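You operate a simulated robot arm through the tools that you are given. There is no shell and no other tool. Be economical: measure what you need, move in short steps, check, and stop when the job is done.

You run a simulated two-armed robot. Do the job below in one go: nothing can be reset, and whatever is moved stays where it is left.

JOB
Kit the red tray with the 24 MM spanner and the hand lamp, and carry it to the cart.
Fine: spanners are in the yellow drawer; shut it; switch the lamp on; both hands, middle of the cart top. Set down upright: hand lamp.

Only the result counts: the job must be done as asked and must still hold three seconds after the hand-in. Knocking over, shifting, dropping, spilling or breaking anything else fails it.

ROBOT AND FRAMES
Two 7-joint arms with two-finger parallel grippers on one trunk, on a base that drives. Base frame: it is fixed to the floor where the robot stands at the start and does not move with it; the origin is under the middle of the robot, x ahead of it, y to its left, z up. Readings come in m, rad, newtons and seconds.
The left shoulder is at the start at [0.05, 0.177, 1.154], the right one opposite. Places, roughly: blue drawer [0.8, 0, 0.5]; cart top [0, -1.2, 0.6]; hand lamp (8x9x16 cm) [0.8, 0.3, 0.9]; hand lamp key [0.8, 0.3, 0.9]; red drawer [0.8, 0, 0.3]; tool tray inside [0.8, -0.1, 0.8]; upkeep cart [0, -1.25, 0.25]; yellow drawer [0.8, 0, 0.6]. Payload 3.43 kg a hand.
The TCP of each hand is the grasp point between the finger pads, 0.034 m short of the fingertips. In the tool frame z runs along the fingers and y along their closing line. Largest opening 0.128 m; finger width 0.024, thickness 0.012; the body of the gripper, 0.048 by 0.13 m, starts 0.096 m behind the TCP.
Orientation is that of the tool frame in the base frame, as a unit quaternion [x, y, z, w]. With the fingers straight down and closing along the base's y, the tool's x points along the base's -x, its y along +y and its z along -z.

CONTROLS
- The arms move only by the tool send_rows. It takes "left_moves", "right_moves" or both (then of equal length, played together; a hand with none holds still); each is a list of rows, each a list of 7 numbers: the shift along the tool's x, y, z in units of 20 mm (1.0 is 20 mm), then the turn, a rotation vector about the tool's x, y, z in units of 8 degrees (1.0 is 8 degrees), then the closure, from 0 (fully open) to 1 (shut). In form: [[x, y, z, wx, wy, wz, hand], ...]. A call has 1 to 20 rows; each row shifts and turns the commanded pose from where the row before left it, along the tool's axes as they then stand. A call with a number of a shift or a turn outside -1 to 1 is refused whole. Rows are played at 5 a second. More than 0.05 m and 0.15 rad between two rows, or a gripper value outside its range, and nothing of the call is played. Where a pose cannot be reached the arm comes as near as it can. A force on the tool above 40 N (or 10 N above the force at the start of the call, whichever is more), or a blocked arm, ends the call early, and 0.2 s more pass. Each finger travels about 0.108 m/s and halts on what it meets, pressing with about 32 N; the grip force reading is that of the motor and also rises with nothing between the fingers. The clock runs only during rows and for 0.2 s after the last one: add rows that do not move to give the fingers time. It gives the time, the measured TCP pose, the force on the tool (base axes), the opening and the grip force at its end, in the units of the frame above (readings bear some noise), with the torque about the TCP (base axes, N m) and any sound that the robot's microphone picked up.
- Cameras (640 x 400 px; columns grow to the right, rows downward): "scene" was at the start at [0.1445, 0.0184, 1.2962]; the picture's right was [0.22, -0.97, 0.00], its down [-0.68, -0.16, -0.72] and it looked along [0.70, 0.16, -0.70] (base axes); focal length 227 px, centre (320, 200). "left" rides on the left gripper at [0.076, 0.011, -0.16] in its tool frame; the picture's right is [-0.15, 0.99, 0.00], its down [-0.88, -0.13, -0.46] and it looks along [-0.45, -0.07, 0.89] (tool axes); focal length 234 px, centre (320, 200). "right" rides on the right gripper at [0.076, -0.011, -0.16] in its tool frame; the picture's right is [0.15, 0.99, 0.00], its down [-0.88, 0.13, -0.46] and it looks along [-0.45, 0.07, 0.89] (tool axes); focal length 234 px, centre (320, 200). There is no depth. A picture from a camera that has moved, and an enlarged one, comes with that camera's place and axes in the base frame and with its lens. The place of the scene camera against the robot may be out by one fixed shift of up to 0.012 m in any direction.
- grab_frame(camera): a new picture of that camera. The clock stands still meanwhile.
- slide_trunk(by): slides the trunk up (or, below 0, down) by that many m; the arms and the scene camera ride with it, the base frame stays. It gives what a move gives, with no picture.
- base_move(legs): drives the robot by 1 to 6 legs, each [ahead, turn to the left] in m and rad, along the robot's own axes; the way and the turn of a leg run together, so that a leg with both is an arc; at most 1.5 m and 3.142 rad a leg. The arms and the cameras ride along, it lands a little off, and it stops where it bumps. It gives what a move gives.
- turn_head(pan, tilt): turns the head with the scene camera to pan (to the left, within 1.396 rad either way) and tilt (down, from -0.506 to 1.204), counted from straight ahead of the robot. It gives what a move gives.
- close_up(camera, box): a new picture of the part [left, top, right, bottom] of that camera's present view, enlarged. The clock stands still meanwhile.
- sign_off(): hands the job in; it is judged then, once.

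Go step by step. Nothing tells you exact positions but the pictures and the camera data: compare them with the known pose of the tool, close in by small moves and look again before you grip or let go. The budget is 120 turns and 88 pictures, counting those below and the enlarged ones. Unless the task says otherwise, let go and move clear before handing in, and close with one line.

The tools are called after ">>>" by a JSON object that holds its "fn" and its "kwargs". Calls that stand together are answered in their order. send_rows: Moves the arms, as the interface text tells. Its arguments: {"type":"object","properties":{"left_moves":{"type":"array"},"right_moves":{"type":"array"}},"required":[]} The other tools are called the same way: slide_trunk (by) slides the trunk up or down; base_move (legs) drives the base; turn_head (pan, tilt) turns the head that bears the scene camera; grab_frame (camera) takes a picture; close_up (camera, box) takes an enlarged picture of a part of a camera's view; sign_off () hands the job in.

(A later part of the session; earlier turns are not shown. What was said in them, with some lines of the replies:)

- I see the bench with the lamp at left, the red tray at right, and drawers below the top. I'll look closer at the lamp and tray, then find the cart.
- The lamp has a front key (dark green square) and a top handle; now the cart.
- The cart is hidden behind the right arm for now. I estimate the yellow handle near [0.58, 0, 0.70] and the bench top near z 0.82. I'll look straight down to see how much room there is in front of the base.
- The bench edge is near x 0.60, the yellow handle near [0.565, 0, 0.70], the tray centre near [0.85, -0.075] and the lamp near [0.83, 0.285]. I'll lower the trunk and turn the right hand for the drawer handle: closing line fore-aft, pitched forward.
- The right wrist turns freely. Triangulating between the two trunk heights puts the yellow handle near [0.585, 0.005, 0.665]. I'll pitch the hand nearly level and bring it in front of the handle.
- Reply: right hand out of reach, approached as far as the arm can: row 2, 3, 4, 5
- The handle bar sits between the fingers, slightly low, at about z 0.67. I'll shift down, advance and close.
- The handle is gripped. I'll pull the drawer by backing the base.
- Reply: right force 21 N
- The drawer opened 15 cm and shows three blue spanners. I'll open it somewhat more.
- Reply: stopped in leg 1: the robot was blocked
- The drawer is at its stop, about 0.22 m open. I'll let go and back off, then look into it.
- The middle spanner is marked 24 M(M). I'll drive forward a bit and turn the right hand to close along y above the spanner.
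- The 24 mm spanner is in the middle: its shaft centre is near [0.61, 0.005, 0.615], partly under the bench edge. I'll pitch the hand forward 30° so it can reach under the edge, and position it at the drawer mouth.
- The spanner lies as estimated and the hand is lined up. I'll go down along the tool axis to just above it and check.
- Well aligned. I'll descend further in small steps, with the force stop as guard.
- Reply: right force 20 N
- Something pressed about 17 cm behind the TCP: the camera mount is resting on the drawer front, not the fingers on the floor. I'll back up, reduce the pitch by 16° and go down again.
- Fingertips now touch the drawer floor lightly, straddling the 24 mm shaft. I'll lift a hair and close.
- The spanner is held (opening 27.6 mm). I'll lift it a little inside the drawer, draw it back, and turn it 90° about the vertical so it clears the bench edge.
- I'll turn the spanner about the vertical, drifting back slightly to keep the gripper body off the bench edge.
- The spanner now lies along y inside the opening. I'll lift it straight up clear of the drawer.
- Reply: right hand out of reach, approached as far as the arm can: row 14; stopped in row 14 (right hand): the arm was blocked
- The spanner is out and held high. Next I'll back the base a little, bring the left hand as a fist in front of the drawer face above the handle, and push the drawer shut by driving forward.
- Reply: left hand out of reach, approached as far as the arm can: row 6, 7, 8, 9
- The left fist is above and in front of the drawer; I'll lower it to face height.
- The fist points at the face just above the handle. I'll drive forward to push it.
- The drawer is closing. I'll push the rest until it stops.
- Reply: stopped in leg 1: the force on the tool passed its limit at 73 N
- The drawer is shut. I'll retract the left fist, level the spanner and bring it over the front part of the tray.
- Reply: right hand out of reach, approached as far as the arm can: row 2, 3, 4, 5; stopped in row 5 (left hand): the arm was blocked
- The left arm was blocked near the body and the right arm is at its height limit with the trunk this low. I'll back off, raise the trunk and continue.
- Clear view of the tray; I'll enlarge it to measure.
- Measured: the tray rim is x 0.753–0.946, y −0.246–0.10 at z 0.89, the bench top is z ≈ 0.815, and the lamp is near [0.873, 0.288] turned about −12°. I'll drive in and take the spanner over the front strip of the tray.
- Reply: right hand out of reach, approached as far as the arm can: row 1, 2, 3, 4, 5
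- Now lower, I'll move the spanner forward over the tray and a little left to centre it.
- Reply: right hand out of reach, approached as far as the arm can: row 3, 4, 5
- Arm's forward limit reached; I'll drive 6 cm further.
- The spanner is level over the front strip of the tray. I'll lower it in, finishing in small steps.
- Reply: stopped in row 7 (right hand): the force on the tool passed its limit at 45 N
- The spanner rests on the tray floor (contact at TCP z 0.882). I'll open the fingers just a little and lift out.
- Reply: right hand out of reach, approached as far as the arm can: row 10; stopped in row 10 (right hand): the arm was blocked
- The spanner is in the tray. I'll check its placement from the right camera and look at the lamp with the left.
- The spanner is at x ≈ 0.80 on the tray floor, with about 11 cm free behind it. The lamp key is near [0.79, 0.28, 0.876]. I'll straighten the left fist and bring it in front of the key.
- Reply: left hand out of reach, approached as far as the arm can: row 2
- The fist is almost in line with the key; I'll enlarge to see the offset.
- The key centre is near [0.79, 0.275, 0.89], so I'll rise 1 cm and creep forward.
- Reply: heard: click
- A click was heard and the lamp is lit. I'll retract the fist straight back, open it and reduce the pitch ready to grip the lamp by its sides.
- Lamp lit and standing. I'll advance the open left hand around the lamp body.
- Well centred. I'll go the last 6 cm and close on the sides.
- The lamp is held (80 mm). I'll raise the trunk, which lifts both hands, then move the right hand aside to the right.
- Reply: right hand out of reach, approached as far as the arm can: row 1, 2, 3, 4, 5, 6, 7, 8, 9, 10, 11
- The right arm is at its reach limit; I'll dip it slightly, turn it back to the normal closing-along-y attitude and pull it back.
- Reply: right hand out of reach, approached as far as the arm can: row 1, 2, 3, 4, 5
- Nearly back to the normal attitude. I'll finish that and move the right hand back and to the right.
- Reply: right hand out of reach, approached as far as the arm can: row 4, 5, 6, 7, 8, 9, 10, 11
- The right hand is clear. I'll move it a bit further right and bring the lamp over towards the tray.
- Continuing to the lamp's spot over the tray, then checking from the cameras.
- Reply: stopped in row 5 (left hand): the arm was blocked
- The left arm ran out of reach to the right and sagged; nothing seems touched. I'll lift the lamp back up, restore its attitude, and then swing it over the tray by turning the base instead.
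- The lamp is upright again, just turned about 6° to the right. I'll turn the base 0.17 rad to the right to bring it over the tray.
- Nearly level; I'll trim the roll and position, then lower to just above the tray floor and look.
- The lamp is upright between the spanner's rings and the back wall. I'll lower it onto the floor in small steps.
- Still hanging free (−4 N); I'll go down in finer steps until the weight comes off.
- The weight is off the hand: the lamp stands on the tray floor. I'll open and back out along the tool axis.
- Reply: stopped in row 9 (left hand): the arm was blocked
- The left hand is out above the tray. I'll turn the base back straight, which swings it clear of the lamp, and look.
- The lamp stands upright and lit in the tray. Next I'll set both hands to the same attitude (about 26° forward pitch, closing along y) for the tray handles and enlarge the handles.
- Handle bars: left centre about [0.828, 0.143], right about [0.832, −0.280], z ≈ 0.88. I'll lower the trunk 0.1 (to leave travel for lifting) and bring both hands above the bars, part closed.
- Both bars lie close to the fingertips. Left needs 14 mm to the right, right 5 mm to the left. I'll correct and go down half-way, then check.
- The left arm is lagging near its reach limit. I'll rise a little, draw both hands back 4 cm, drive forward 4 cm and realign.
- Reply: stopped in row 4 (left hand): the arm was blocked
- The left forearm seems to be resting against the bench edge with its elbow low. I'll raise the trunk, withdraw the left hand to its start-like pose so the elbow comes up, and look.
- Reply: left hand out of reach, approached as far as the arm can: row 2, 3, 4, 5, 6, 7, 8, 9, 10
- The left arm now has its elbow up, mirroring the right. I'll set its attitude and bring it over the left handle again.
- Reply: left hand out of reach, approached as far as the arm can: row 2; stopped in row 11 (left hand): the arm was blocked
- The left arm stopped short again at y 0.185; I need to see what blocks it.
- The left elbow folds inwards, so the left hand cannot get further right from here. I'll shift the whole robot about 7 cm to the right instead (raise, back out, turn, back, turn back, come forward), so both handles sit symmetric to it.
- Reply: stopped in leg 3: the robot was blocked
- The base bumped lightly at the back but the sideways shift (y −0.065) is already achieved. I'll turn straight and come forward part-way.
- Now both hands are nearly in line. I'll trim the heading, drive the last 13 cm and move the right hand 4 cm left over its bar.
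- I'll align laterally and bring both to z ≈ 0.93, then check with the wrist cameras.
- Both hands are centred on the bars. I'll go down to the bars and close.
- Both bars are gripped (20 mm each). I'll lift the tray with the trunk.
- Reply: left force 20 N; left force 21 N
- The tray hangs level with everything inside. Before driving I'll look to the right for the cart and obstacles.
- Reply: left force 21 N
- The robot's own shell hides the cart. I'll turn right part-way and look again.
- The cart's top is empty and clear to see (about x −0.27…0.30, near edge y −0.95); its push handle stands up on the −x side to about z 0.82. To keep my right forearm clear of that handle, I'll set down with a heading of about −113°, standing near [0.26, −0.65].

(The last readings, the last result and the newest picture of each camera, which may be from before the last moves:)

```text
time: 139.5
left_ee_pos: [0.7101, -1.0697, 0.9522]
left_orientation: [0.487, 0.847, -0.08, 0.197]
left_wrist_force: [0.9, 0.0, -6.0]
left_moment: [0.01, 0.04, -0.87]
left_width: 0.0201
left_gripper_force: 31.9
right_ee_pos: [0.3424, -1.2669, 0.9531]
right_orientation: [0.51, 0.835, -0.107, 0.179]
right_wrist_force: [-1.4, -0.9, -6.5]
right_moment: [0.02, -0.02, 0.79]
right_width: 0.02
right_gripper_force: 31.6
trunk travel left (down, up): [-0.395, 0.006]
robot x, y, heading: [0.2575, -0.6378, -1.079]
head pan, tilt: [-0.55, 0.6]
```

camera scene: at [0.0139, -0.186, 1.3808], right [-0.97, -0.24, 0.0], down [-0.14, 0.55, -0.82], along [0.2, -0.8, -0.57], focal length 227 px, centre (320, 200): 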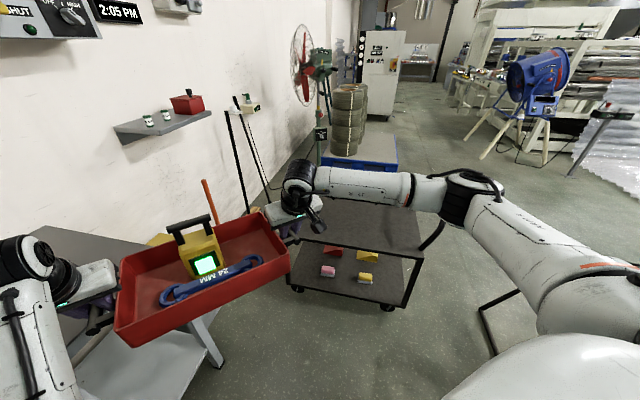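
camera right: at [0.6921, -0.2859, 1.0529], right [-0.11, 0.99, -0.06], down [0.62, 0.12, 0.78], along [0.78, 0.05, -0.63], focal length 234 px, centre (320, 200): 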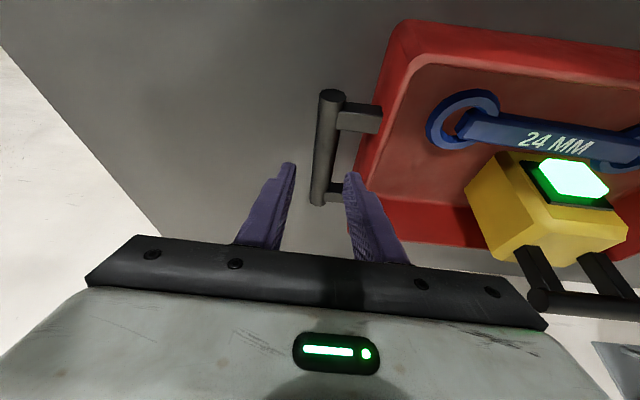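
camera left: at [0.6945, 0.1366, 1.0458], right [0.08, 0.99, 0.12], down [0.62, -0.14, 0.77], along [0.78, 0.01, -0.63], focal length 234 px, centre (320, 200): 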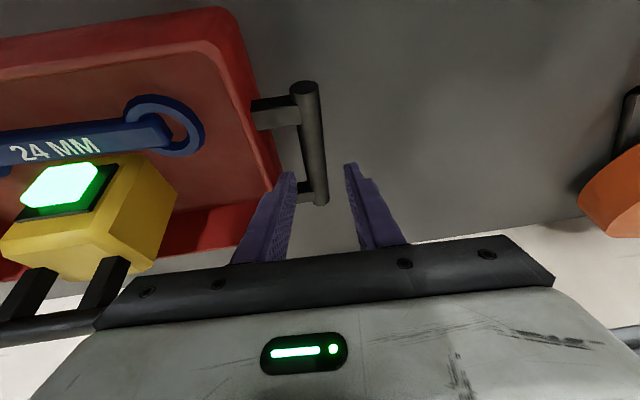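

>>> {"fn": "base_move", "kwargs": {"legs": [[0, -0.5]]}}

>>> {"fn": "turn_head", "kwargs": {"pan": -0.25, "tilt": 0.95}}

>>> {"fn": "grab_frame", "kwargs": {"camera": "scene"}}

```text
time: 141.3
left_ee_pos: [0.4439, -1.2341, 0.9536]
left_orientation: [0.682, 0.7, -0.126, 0.171]
left_wrist_force: [0.8, -1.2, -6.0]
left_moment: [-0.02, -0.02, -0.87]
left_width: 0.0203
left_gripper_force: 32.1
right_ee_pos: [0.027, -1.2283, 0.9541]
right_orientation: [0.703, 0.68, -0.149, 0.145]
right_wrist_force: [-1.4, 0.2, -5.6]
right_moment: [0.11, -0.03, 0.87]
right_width: 0.0197
right_gripper_force: 32.2
trunk travel left (down, up): [-0.395, 0.006]
robot x, y, heading: [0.258, -0.6357, -1.586]
head pan, tilt: [-0.55, 0.6]
```

```text
time: 142.2
left_ee_pos: [0.4446, -1.234, 0.9528]
left_orientation: [0.683, 0.699, -0.127, 0.17]
left_wrist_force: [1.4, -0.3, -5.4]
left_moment: [0.05, 0.01, -0.91]
left_width: 0.02
left_gripper_force: 32.7
right_ee_pos: [0.0282, -1.2282, 0.9537]
right_orientation: [0.703, 0.68, -0.149, 0.144]
right_wrist_force: [0.1, -0.6, -6.0]
right_moment: [-0.01, 0.02, 0.89]
right_width: 0.0199
right_gripper_force: 31.6
trunk travel left (down, up): [-0.395, 0.006]
robot x, y, heading: [0.2592, -0.6407, -1.593]
head pan, tilt: [-0.25, 0.949]
```

```text
6 pictures are left
camera scene: at [0.2324, -0.7791, 1.3525], right [-0.96, 0.27, 0.0], down [0.22, 0.78, -0.58], along [-0.15, -0.56, -0.81], focal length 227 px, centre (320, 200)
```

scene: 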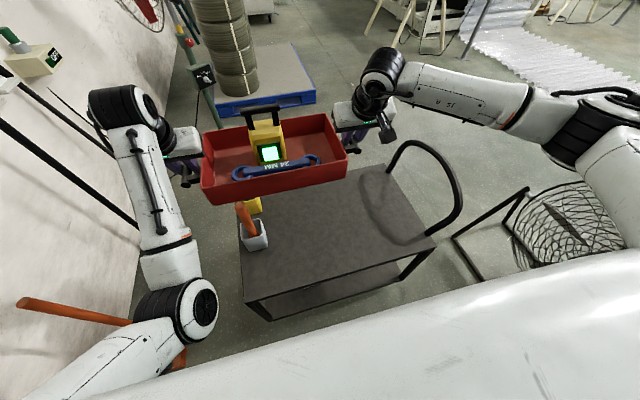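

The cart top spans about x −0.27…0.41, y −1.0…−1.4 (centre ≈ [0.065, −1.2]). A cup with a brush and a small yellow item stand at its left end, and the handle is at its right end. A further turn of −0.31 rad puts the tray over the middle, between them.

>>> {"fn": "base_move", "kwargs": {"legs": [[0, -0.31]]}}

>>> {"fn": "turn_head", "kwargs": {"pan": 0.0, "tilt": 1.0}}

>>> {"fn": "grab_frame", "kwargs": {"camera": "scene"}}

```text
time: 143.6
left_ee_pos: [0.2564, -1.2622, 0.9523]
left_orientation: [0.781, 0.587, -0.151, 0.15]
left_wrist_force: [0.5, 0.8, -6.2]
left_moment: [0.02, -0.03, -0.86]
left_width: 0.0198
left_gripper_force: 32.0
right_ee_pos: [-0.1388, -1.1306, 0.9543]
right_orientation: [0.797, 0.566, -0.169, 0.121]
right_wrist_force: [-1.1, 0.0, -5.8]
right_moment: [0.07, -0.08, 0.89]
right_width: 0.0198
right_gripper_force: 32.5
trunk travel left (down, up): [-0.395, 0.006]
robot x, y, heading: [0.2586, -0.6378, -1.894]
head pan, tilt: [-0.25, 0.949]
```

```text
time: 144.3
left_ee_pos: [0.2555, -1.262, 0.9518]
left_orientation: [0.78, 0.588, -0.151, 0.15]
left_wrist_force: [0.7, -0.1, -6.5]
left_moment: [0.08, -0.02, -0.89]
left_width: 0.0202
left_gripper_force: 32.2
right_ee_pos: [-0.1388, -1.1324, 0.9545]
right_orientation: [0.798, 0.566, -0.169, 0.12]
right_wrist_force: [-0.8, -0.2, -5.3]
right_moment: [0.0, 0.05, 0.91]
right_width: 0.0199
right_gripper_force: 31.4
trunk travel left (down, up): [-0.395, 0.006]
robot x, y, heading: [0.257, -0.6381, -1.892]
head pan, tilt: [0.0, 1.0]
```

```text
5 pictures are left
camera scene: at [0.2082, -0.7713, 1.3488], right [-0.95, 0.32, 0.0], down [0.27, 0.8, -0.54], along [-0.17, -0.51, -0.84], focal length 227 px, centre (320, 200)
```

scene: 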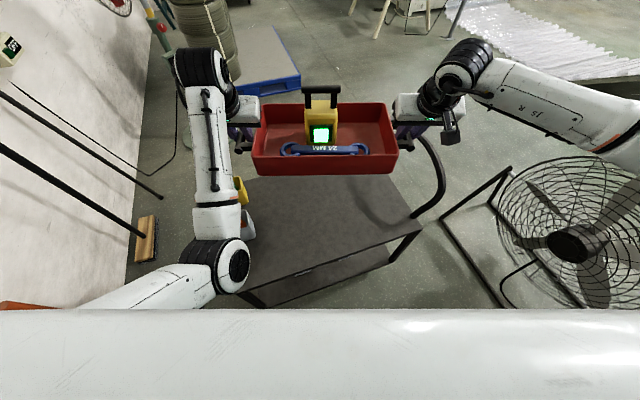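

The tray is centred at about [0.057, −1.203] over the cart middle [0.07, −1.195]. Lowering by trunk alone would bring the left elbow onto the cart's near edge, so I'll lower mostly with both arms together.

>>> {"fn": "send_rows", "kwargs": {"left_moves": [[0.309, -0.042, 0.681, 0, 0, 0, 1], [0.309, -0.042, 0.681, 0, 0, 0, 1], [0.309, -0.042, 0.681, 0, 0, 0, 1], [0.309, -0.042, 0.681, 0, 0, 0, 1], [0.309, -0.042, 0.681, 0, 0, 0, 1], [0.309, -0.042, 0.681, 0, 0, 0, 1], [0.309, -0.042, 0.681, 0, 0, 0, 1], [0.309, -0.042, 0.681, 0, 0, 0, 1]], "right_moves": [[0.3045, 0, 0.6855, 0, 0, 0, 1], [0.3045, 0, 0.6855, 0, 0, 0, 1], [0.3045, 0, 0.6855, 0, 0, 0, 1], [0.3045, 0, 0.6855, 0, 0, 0, 1], [0.3045, 0, 0.6855, 0, 0, 0, 1], [0.3045, 0, 0.6855, 0, 0, 0, 1], [0.3045, 0, 0.6855, 0, 0, 0, 1], [0.3045, 0, 0.6855, 0, 0, 0, 1]]}}

```text
time: 146.1
left_ee_pos: [0.2593, -1.2613, 0.8331]
left_orientation: [0.781, 0.587, -0.151, 0.148]
left_wrist_force: [-4.1, 2.0, -6.3]
left_moment: [0.18, -0.09, -0.64]
left_width: 0.0199
left_gripper_force: 31.9
right_ee_pos: [-0.1368, -1.1315, 0.8332]
right_orientation: [0.797, 0.566, -0.169, 0.121]
right_wrist_force: [2.6, 0.0, -5.0]
right_moment: [-0.11, 0.03, 0.87]
right_width: 0.0201
right_gripper_force: 32.1
trunk travel left (down, up): [-0.395, 0.006]
robot x, y, heading: [0.2574, -0.6378, -1.894]
head pan, tilt: [0.0, 1.0]
```

Both arms follow well. Down another 6 cm, then look.

>>> {"fn": "send_rows", "kwargs": {"left_moves": [[0.309, -0.042, 0.681, 0, 0, 0, 1], [0.309, -0.042, 0.681, 0, 0, 0, 1], [0.309, -0.042, 0.681, 0, 0, 0, 1], [0.309, -0.042, 0.681, 0, 0, 0, 1]], "right_moves": [[0.3045, 0, 0.6855, 0, 0, 0, 1], [0.3045, 0, 0.6855, 0, 0, 0, 1], [0.3045, 0, 0.6855, 0, 0, 0, 1], [0.3045, 0, 0.6855, 0, 0, 0, 1]]}}

>>> {"fn": "grab_frame", "kwargs": {"camera": "scene"}}

```text
time: 147.1
left_ee_pos: [0.257, -1.2604, 0.7725]
left_orientation: [0.781, 0.587, -0.151, 0.149]
left_wrist_force: [-6.0, 1.5, -6.0]
left_moment: [0.19, -0.22, -0.69]
left_width: 0.0197
left_gripper_force: 32.2
right_ee_pos: [-0.1385, -1.1321, 0.7738]
right_orientation: [0.798, 0.566, -0.168, 0.12]
right_wrist_force: [6.5, -1.0, -4.5]
right_moment: [-0.21, 0.05, 0.92]
right_width: 0.0201
right_gripper_force: 32.2
trunk travel left (down, up): [-0.395, 0.006]
robot x, y, heading: [0.2562, -0.6361, -1.899]
head pan, tilt: [0.0, 1.0]
```

```text
4 pictures are left
camera scene: at [0.2083, -0.7715, 1.3488], right [-0.95, 0.32, 0.0], down [0.27, 0.8, -0.54], along [-0.17, -0.51, -0.84], focal length 227 px, centre (320, 200)
```

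scene: 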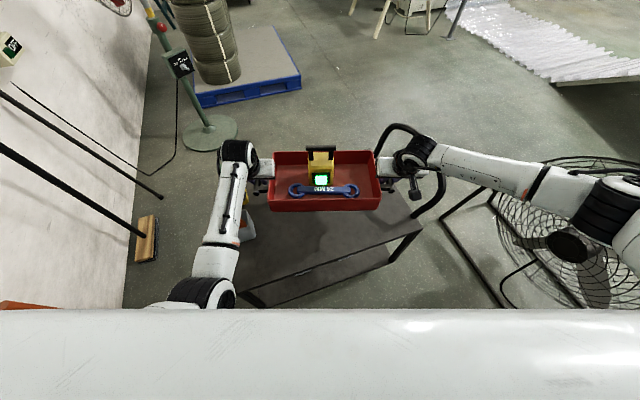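

Clear of the handle and of the items so far. I'll continue down to just above the top.

>>> {"fn": "send_rows", "kwargs": {"left_moves": [[0.309, -0.042, 0.681, 0, 0, 0, 1], [0.309, -0.042, 0.681, 0, 0, 0, 1], [0.309, -0.042, 0.681, 0, 0, 0, 1], [0.309, -0.042, 0.681, 0, 0, 0, 1], [0.309, -0.042, 0.681, 0, 0, 0, 1]], "right_moves": [[0.3045, 0, 0.6855, 0, 0, 0, 1], [0.3045, 0, 0.6855, 0, 0, 0, 1], [0.3045, 0, 0.6855, 0, 0, 0, 1], [0.3045, 0, 0.6855, 0, 0, 0, 1], [0.3045, 0, 0.6855, 0, 0, 0, 1]]}}

>>> {"fn": "grab_frame", "kwargs": {"camera": "left"}}

```text
time: 148.3
left_ee_pos: [0.2548, -1.2611, 0.6966]
left_orientation: [0.782, 0.586, -0.151, 0.15]
left_wrist_force: [-3.5, 0.2, -5.2]
left_moment: [0.05, -0.04, -0.91]
left_width: 0.0202
left_gripper_force: 31.7
right_ee_pos: [-0.1394, -1.1313, 0.6978]
right_orientation: [0.798, 0.566, -0.168, 0.12]
right_wrist_force: [2.4, -1.9, -5.1]
right_moment: [0.01, 0.01, 0.67]
right_width: 0.0197
right_gripper_force: 32.6
trunk travel left (down, up): [-0.395, 0.006]
robot x, y, heading: [0.2583, -0.6388, -1.9]
head pan, tilt: [0.0, 1.0]
```

```text
3 pictures are left
camera left: at [0.2955, -1.1332, 0.8111], right [0.91, -0.39, 0.12], down [-0.33, -0.55, 0.77], along [-0.24, -0.74, -0.63], focal length 234 px, centre (320, 200)
```

left: 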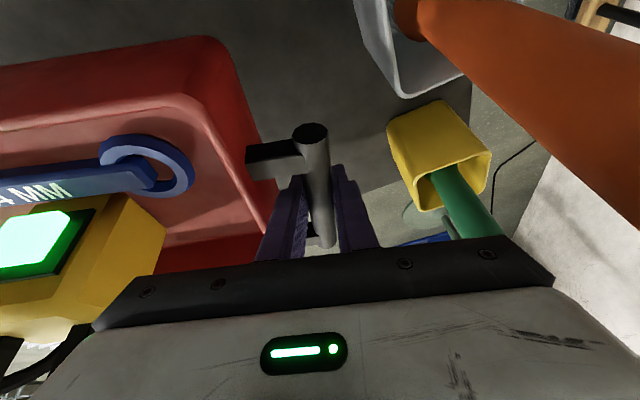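

A cup with an orange-handled brush is close to the left gripper's outer end. I'll shift the tray 12 mm away from it, then lower further.

>>> {"fn": "send_rows", "kwargs": {"left_moves": [[0, -0.3, 0, 0, 0, 0, 1], [0, -0.3, 0, 0, 0, 0, 1], [0.309, -0.042, 0.681, 0, 0, 0, 1], [0.309, -0.042, 0.681, 0, 0, 0, 1], [0.1, -0.014, 0.227, 0, 0, 0, 1]], "right_moves": [[0, -0.3, 0, 0, 0, 0, 1], [0, -0.3, 0, 0, 0, 0, 1], [0.3045, 0, 0.6855, 0, 0, 0, 1], [0.3045, 0, 0.6855, 0, 0, 0, 1], [0.1, 0, 0.228, 0, 0, 0, 1]]}}

```text
time: 149.5
left_ee_pos: [0.2459, -1.2588, 0.6634]
left_orientation: [0.781, 0.587, -0.152, 0.15]
left_wrist_force: [-1.5, 0.2, -5.6]
left_moment: [0.1, -0.07, -0.77]
left_width: 0.0199
left_gripper_force: 31.7
right_ee_pos: [-0.1498, -1.1276, 0.6644]
right_orientation: [0.798, 0.566, -0.168, 0.121]
right_wrist_force: [1.3, -0.3, -5.9]
right_moment: [0.01, 0.04, 0.86]
right_width: 0.0202
right_gripper_force: 32.0
trunk travel left (down, up): [-0.395, 0.006]
robot x, y, heading: [0.2601, -0.6344, -1.896]
head pan, tilt: [0.0, 1.0]
```

Still fully carried (≈ −5.7 N each). I'll lower in 4 mm steps.

>>> {"fn": "send_rows", "kwargs": {"left_moves": [[0.082, -0.011, 0.182, 0, 0, 0, 1], [0.082, -0.011, 0.182, 0, 0, 0, 1], [0.082, -0.011, 0.182, 0, 0, 0, 1]], "right_moves": [[0.081, 0, 0.183, 0, 0, 0, 1], [0.081, 0, 0.183, 0, 0, 0, 1], [0.081, 0, 0.183, 0, 0, 0, 1]]}}

```text
time: 150.3
left_ee_pos: [0.2462, -1.2591, 0.6499]
left_orientation: [0.781, 0.587, -0.15, 0.149]
left_wrist_force: [-3.0, 1.7, -5.5]
left_moment: [0.06, -0.02, -0.85]
left_width: 0.0203
left_gripper_force: 31.9
right_ee_pos: [-0.1486, -1.1279, 0.6518]
right_orientation: [0.798, 0.566, -0.168, 0.121]
right_wrist_force: [3.3, -1.4, -5.2]
right_moment: [0.02, 0.02, 0.75]
right_width: 0.02
right_gripper_force: 32.2
trunk travel left (down, up): [-0.395, 0.006]
robot x, y, heading: [0.2597, -0.6387, -1.892]
head pan, tilt: [0.0, 1.0]
```

>>> {"fn": "send_rows", "kwargs": {"left_moves": [[0.082, -0.011, 0.182, 0, 0, 0, 1], [0.082, -0.011, 0.182, 0, 0, 0, 1]], "right_moves": [[0.081, 0, 0.183, 0, 0, 0, 1], [0.081, 0, 0.183, 0, 0, 0, 1]]}}

```text
time: 150.9
left_ee_pos: [0.2468, -1.2584, 0.6428]
left_orientation: [0.781, 0.587, -0.152, 0.149]
left_wrist_force: [-2.5, 1.3, -5.7]
left_moment: [0.1, -0.12, -0.86]
left_width: 0.0204
left_gripper_force: 32.2
right_ee_pos: [-0.1491, -1.1276, 0.6447]
right_orientation: [0.797, 0.567, -0.169, 0.121]
right_wrist_force: [2.7, -1.0, -6.3]
right_moment: [-0.08, 0.02, 0.85]
right_width: 0.0198
right_gripper_force: 32.0
trunk travel left (down, up): [-0.395, 0.006]
robot x, y, heading: [0.2598, -0.6404, -1.896]
head pan, tilt: [0.0, 1.0]
```

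>>> {"fn": "send_rows", "kwargs": {"left_moves": [[0.082, -0.011, 0.182, 0, 0, 0, 1], [0.082, -0.011, 0.182, 0, 0, 0, 1], [0.062, -0.008, 0.136, 0, 0, 0, 1]], "right_moves": [[0.081, 0, 0.183, 0, 0, 0, 1], [0.081, 0, 0.183, 0, 0, 0, 1], [0.061, 0, 0.137, 0, 0, 0, 1]]}}

>>> {"fn": "close_up", "kwargs": {"camera": "scene", "box": [200, 110, 456, 270]}}

```text
time: 151.7
left_ee_pos: [0.246, -1.2578, 0.6308]
left_orientation: [0.781, 0.587, -0.15, 0.15]
left_wrist_force: [-1.9, 0.2, -6.3]
left_moment: [0.13, -0.03, -0.87]
left_width: 0.0201
left_gripper_force: 31.2
right_ee_pos: [-0.1482, -1.1283, 0.6318]
right_orientation: [0.798, 0.566, -0.168, 0.12]
right_wrist_force: [1.4, -0.2, -6.3]
right_moment: [0.01, 0.03, 0.77]
right_width: 0.0202
right_gripper_force: 31.9
trunk travel left (down, up): [-0.395, 0.006]
robot x, y, heading: [0.2598, -0.6395, -1.894]
head pan, tilt: [0.0, 1.0]
```

```text
2.50 times, centred on (328, 190) of scene
camera zoom: at [0.2083, -0.7714, 1.3488], right [-0.95, 0.32, 0.0], down [0.27, 0.8, -0.54], along [-0.17, -0.51, -0.84], focal length 568 px, centre (300, 225)
```

zoom: 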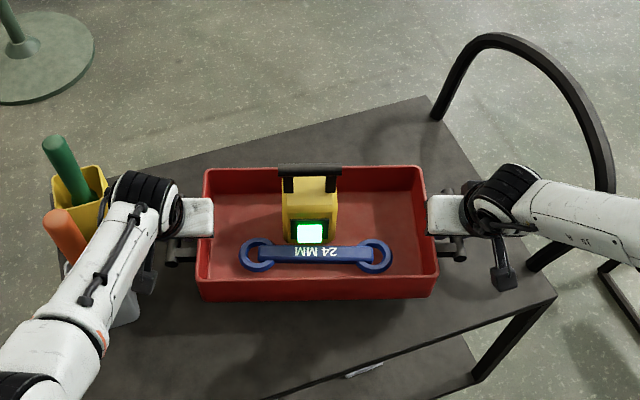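

The tray is within about 3 cm of the cart's centre and still slightly above the surface. I'll keep lowering in small steps.

>>> {"fn": "send_rows", "kwargs": {"left_moves": [[0.082, -0.011, 0.182, 0, 0, 0, 1], [0.082, -0.011, 0.182, 0, 0, 0, 1], [0.082, -0.011, 0.182, 0, 0, 0, 1]], "right_moves": [[0.081, 0, 0.183, 0, 0, 0, 1], [0.081, 0, 0.183, 0, 0, 0, 1], [0.081, 0, 0.183, 0, 0, 0, 1]]}}

```text
time: 152.5
left_ee_pos: [0.2468, -1.2599, 0.62]
left_orientation: [0.782, 0.586, -0.152, 0.148]
left_wrist_force: [-2.7, 1.3, -6.5]
left_moment: [0.17, -0.1, -0.86]
left_width: 0.0202
left_gripper_force: 31.5
right_ee_pos: [-0.1492, -1.1281, 0.6208]
right_orientation: [0.797, 0.567, -0.168, 0.121]
right_wrist_force: [2.7, -1.3, -6.4]
right_moment: [-0.13, 0.05, 0.74]
right_width: 0.02
right_gripper_force: 31.9
trunk travel left (down, up): [-0.395, 0.006]
robot x, y, heading: [0.2591, -0.6382, -1.898]
head pan, tilt: [0.0, 1.0]
```

>>> {"fn": "send_rows", "kwargs": {"left_moves": [[0.082, -0.011, 0.182, 0, 0, 0, 1], [0.082, -0.011, 0.182, 0, 0, 0, 1], [0.082, -0.011, 0.182, 0, 0, 0, 1], [0.041, -0.005, 0.091, 0, 0, 0, 1]], "right_moves": [[0.081, 0, 0.183, 0, 0, 0, 1], [0.081, 0, 0.183, 0, 0, 0, 1], [0.081, 0, 0.183, 0, 0, 0, 1], [0.041, 0, 0.092, 0, 0, 0, 1]]}}

```text
time: 153.5
left_ee_pos: [0.2472, -1.26, 0.6074]
left_orientation: [0.781, 0.587, -0.151, 0.149]
left_wrist_force: [-4.4, 0.9, -5.4]
left_moment: [0.16, -0.06, -0.86]
left_width: 0.02
left_gripper_force: 32.0
right_ee_pos: [-0.1492, -1.1274, 0.6071]
right_orientation: [0.798, 0.566, -0.169, 0.121]
right_wrist_force: [3.0, -1.3, -5.6]
right_moment: [-0.04, 0.06, 0.81]
right_width: 0.0201
right_gripper_force: 32.1
trunk travel left (down, up): [-0.395, 0.006]
robot x, y, heading: [0.2563, -0.6348, -1.896]
head pan, tilt: [0.0, 1.0]
```

>>> {"fn": "send_rows", "kwargs": {"left_moves": [[0.082, -0.011, 0.182, 0, 0, 0, 1], [0.082, -0.011, 0.182, 0, 0, 0, 1], [0.082, -0.011, 0.182, 0, 0, 0, 1], [0.082, -0.011, 0.182, 0, 0, 0, 1]], "right_moves": [[0.081, 0, 0.183, 0, 0, 0, 1], [0.081, 0, 0.183, 0, 0, 0, 1], [0.081, 0, 0.183, 0, 0, 0, 1], [0.081, 0, 0.183, 0, 0, 0, 1]]}}

```text
time: 154.5
left_ee_pos: [0.2453, -1.259, 0.603]
left_orientation: [0.78, 0.585, -0.16, 0.154]
left_wrist_force: [0.5, -1.4, 28.3]
left_moment: [0.1, 0.03, -0.83]
left_width: 0.0203
left_gripper_force: 31.6
left hand out of reach, approached as far as the arm can: row 4
right_ee_pos: [-0.1497, -1.1297, 0.5965]
right_orientation: [0.797, 0.565, -0.176, 0.124]
right_wrist_force: [0.6, -4.4, 28.7]
right_moment: [0.16, -0.03, 0.84]
right_width: 0.0205
right_gripper_force: 31.8
trunk travel left (down, up): [-0.395, 0.006]
robot x, y, heading: [0.2569, -0.6366, -1.894]
head pan, tilt: [0.0, 1.0]
```

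Both hands now feel the surface (+28 N). I'll ease off to unload, then open the fingers slightly.

>>> {"fn": "send_rows", "kwargs": {"left_moves": [[-0.082, 0.011, -0.182, 0, 0, 0, 1], [-0.072, 0.01, -0.16, 0, 0, 0, 1], [0, 0, 0, 0, 0, 0, 1]], "right_moves": [[-0.081, 0, -0.183, 0, 0, 0, 1], [-0.061, 0, -0.137, 0, 0, 0, 1], [0, 0, 0, 0, 0, 0, 1]]}}

```text
time: 155.3
left_ee_pos: [0.2479, -1.2522, 0.6019]
left_orientation: [0.781, 0.587, -0.151, 0.149]
left_wrist_force: [-2.7, -2.5, 1.0]
left_moment: [-0.85, 0.33, -0.7]
left_width: 0.0198
left_gripper_force: 32.2
right_ee_pos: [-0.1492, -1.1282, 0.5958]
right_orientation: [0.798, 0.565, -0.171, 0.12]
right_wrist_force: [-1.3, 1.2, 13.4]
right_moment: [-0.77, 0.03, 0.96]
right_width: 0.0207
right_gripper_force: 32.5
right hand out of reach, approached as far as the arm can: row 2
trunk travel left (down, up): [-0.395, 0.006]
robot x, y, heading: [0.2595, -0.6384, -1.899]
head pan, tilt: [0.0, 1.0]
```

Mostly unloaded. I'll open both hands slightly and rise straight up.

>>> {"fn": "send_rows", "kwargs": {"left_moves": [[0, 0, 0, 0, 0, 0, 0.67], [0, 0, 0, 0, 0, 0, 0.67], [0, 0, 0, 0, 0, 0, 0.67], [-0.155, 0.02, -0.34, 0, 0, 0, 0.67], [-0.309, 0.042, -0.681, 0, 0, 0, 0.67], [-0.309, 0.042, -0.681, 0, 0, 0, 0.67], [-0.309, 0.042, -0.681, 0, 0, 0, 0.67], [-0.309, 0.042, -0.681, 0, 0, 0, 0.67], [-0.309, 0.042, -0.681, 0, 0, 0, 0.67]], "right_moves": [[0, 0, 0, 0, 0, 0, 0.67], [0, 0, 0, 0, 0, 0, 0.67], [0, 0, 0, 0, 0, 0, 0.67], [-0.152, 0, -0.343, 0, 0, 0, 0.67], [-0.3045, 0, -0.6855, 0, 0, 0, 0.67], [-0.3045, 0, -0.6855, 0, 0, 0, 0.67], [-0.3045, 0, -0.6855, 0, 0, 0, 0.67], [-0.3045, 0, -0.6855, 0, 0, 0, 0.67], [-0.3045, 0, -0.6855, 0, 0, 0, 0.67]]}}

```text
time: 157.3
left_ee_pos: [0.2482, -1.2551, 0.6854]
left_orientation: [0.781, 0.588, -0.151, 0.15]
left_wrist_force: [-0.4, -0.3, 1.1]
left_moment: [-0.01, -0.02, 0.01]
left_width: 0.0425
left_gripper_force: 0.0
right_ee_pos: [-0.1554, -1.1705, 0.645]
right_orientation: [0.798, 0.565, -0.171, 0.12]
right_wrist_force: [-0.6, 0.7, -0.4]
right_moment: [0.01, -0.08, 0.01]
right_width: 0.0419
right_gripper_force: 0.2
right hand out of reach, approached as far as the arm can: row 4, 5, 6, 7, 8, 9
trunk travel left (down, up): [-0.395, 0.006]
robot x, y, heading: [0.2576, -0.6366, -1.891]
head pan, tilt: [0.0, 1.0]
```

The right hand drifted forward along its bar while rising; forces are zero. I'll look before moving on.

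>>> {"fn": "close_up", "kwargs": {"camera": "scene", "box": [200, 110, 456, 270]}}

```text
2.50 times, centred on (328, 190) of scene
camera zoom: at [0.2087, -0.7702, 1.349], right [-0.95, 0.32, 0.0], down [0.27, 0.8, -0.54], along [-0.17, -0.51, -0.84], focal length 568 px, centre (300, 225)
```

zoom: 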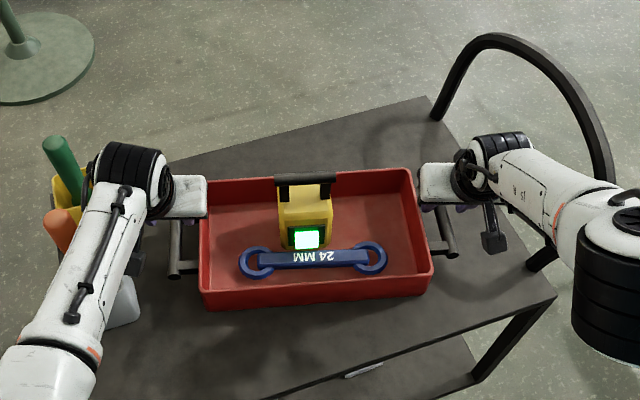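

The tray stands flat on the cart with the lamp upright and lit. I'll back the right hand out along its tool axis and continue raising the left.

>>> {"fn": "send_rows", "kwargs": {"left_moves": [[-0.309, 0.042, -0.681, 0, 0, 0, 0.67], [-0.309, 0.042, -0.681, 0, 0, 0, 0.67], [-0.309, 0.042, -0.681, 0, 0, 0, 0.67], [-0.309, 0.042, -0.681, 0, 0, 0, 0.67], [-0.309, 0.042, -0.681, 0, 0, 0, 0.67], [-0.309, 0.042, -0.681, 0, 0, 0, 0.67]], "right_moves": [[0, 0, -0.75, 0, 0, 0, 0.67], [0, 0, -0.75, 0, 0, 0, 0.67], [0, 0, -0.75, 0, 0, 0, 0.67], [0, 0, -0.75, 0, 0, 0, 0.67], [0, 0, -0.75, 0, 0, 0, 0.67], [0, 0, -0.75, 0, 0, 0, 0.67]]}}

```text
time: 158.7
left_ee_pos: [0.2459, -1.2554, 0.7733]
left_orientation: [0.781, 0.587, -0.151, 0.15]
left_wrist_force: [0.1, -0.7, -0.1]
left_moment: [0.03, 0.02, 0.0]
left_width: 0.0423
left_gripper_force: 0.0
right_ee_pos: [-0.1572, -1.1988, 0.6861]
right_orientation: [0.798, 0.565, -0.169, 0.121]
right_wrist_force: [0.1, 0.5, 0.0]
right_moment: [0.0, -0.01, 0.01]
right_width: 0.0419
right_gripper_force: 0.1
right hand out of reach, approached as far as the arm can: row 1, 2, 3, 4, 5, 6
trunk travel left (down, up): [-0.395, 0.006]
robot x, y, heading: [0.2556, -0.6415, -1.895]
head pan, tilt: [0.0, 1.0]
```

The right fingers are now above the bar and rim. I'll bring the right hand back towards the robot while rising, and raise the left further.

>>> {"fn": "send_rows", "kwargs": {"left_moves": [[-0.309, 0.042, -0.681, 0, 0, 0, 0.67], [-0.309, 0.042, -0.681, 0, 0, 0, 0.67], [-0.309, 0.042, -0.681, 0, 0, 0, 0.67], [-0.309, 0.042, -0.681, 0, 0, 0, 0.67], [-0.309, 0.042, -0.681, 0, 0, 0, 0.67], [-0.309, 0.042, -0.681, 0, 0, 0, 0.67], [-0.309, 0.042, -0.681, 0, 0, 0, 0.67], [-0.309, 0.042, -0.681, 0, 0, 0, 0.67]], "right_moves": [[0.5, 0, -0.8, 0, 0, 0, 0.67], [0.5, 0, -0.8, 0, 0, 0, 0.67], [0.5, 0, -0.8, 0, 0, 0, 0.67], [0.5, 0, -0.8, 0, 0, 0, 0.67], [0.3, 0, -0.9, 0, 0, 0, 0.67], [0.3, 0, -0.9, 0, 0, 0, 0.67], [0.3, 0, -0.9, 0, 0, 0, 0.67], [0.3, 0, -0.9, 0, 0, 0, 0.67]]}}

```text
time: 160.5
left_ee_pos: [0.2491, -1.255, 0.8926]
left_orientation: [0.781, 0.587, -0.152, 0.15]
left_wrist_force: [0.0, -0.3, -0.3]
left_moment: [-0.01, 0.02, 0.02]
left_width: 0.0423
left_gripper_force: 0.0
right_ee_pos: [-0.1203, -1.0902, 0.7826]
right_orientation: [0.798, 0.566, -0.169, 0.12]
right_wrist_force: [-0.6, 0.5, 0.4]
right_moment: [-0.02, -0.01, 0.0]
right_width: 0.042
right_gripper_force: 0.1
trunk travel left (down, up): [-0.395, 0.006]
robot x, y, heading: [0.2597, -0.6377, -1.897]
head pan, tilt: [0.0, 1.0]
```

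Both hands are free. I'll raise the right hand clear and take a last look.

>>> {"fn": "send_rows", "kwargs": {"right_moves": [[-0.406, 0, -0.9, 0, 0, 0, 0.67], [-0.406, 0, -0.9, 0, 0, 0, 0.67], [-0.406, 0, -0.9, 0, 0, 0, 0.67], [-0.406, 0, -0.9, 0, 0, 0, 0.67], [-0.406, 0, -0.9, 0, 0, 0, 0.67], [-0.406, 0, -0.9, 0, 0, 0, 0.67]]}}

>>> {"fn": "grab_frame", "kwargs": {"camera": "scene"}}

```text
time: 161.9
left_ee_pos: [0.2478, -1.2543, 0.8913]
left_orientation: [0.781, 0.587, -0.152, 0.15]
left_wrist_force: [0.3, 0.3, -0.2]
left_moment: [-0.02, -0.02, -0.06]
left_width: 0.042
left_gripper_force: 0.0
right_ee_pos: [-0.12, -1.0906, 0.9014]
right_orientation: [0.798, 0.566, -0.17, 0.12]
right_wrist_force: [-0.2, 0.4, 0.1]
right_moment: [0.0, 0.02, -0.02]
right_width: 0.0425
right_gripper_force: 0.0
trunk travel left (down, up): [-0.395, 0.006]
robot x, y, heading: [0.2557, -0.6386, -1.899]
head pan, tilt: [0.0, 1.0]
```

```text
0 pictures are left
camera scene: at [0.2088, -0.7701, 1.349], right [-0.95, 0.32, 0.0], down [0.27, 0.8, -0.54], along [-0.17, -0.51, -0.84], focal length 227 px, centre (320, 200)
```

scene: 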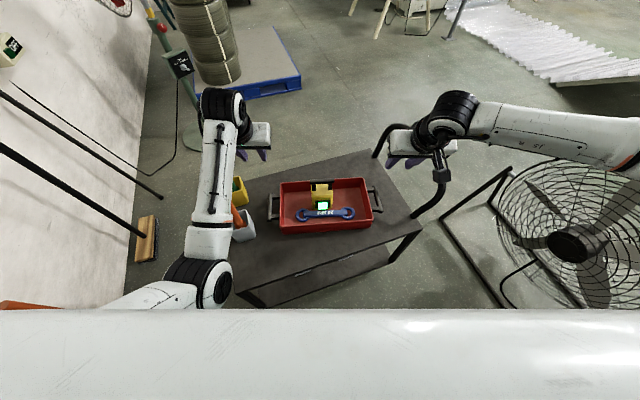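

The tray stands in the middle of the cart top with the 24 mm spanner and the upright, lit lamp in it. The drawer is shut, both hands are clear and the cups are still standing, so I'm handing in.

>>> {"fn": "sign_off", "kwargs": {}}

```text
The job is handed in.
```

The red tray is on the cart top, about 2–3 cm from its middle, holding the 24 mm spanner and the lit hand lamp standing upright. The yellow drawer is shut and both hands are clear. The base bumped something behind it once, out of camera view; I saw nothing disturbed afterwards.
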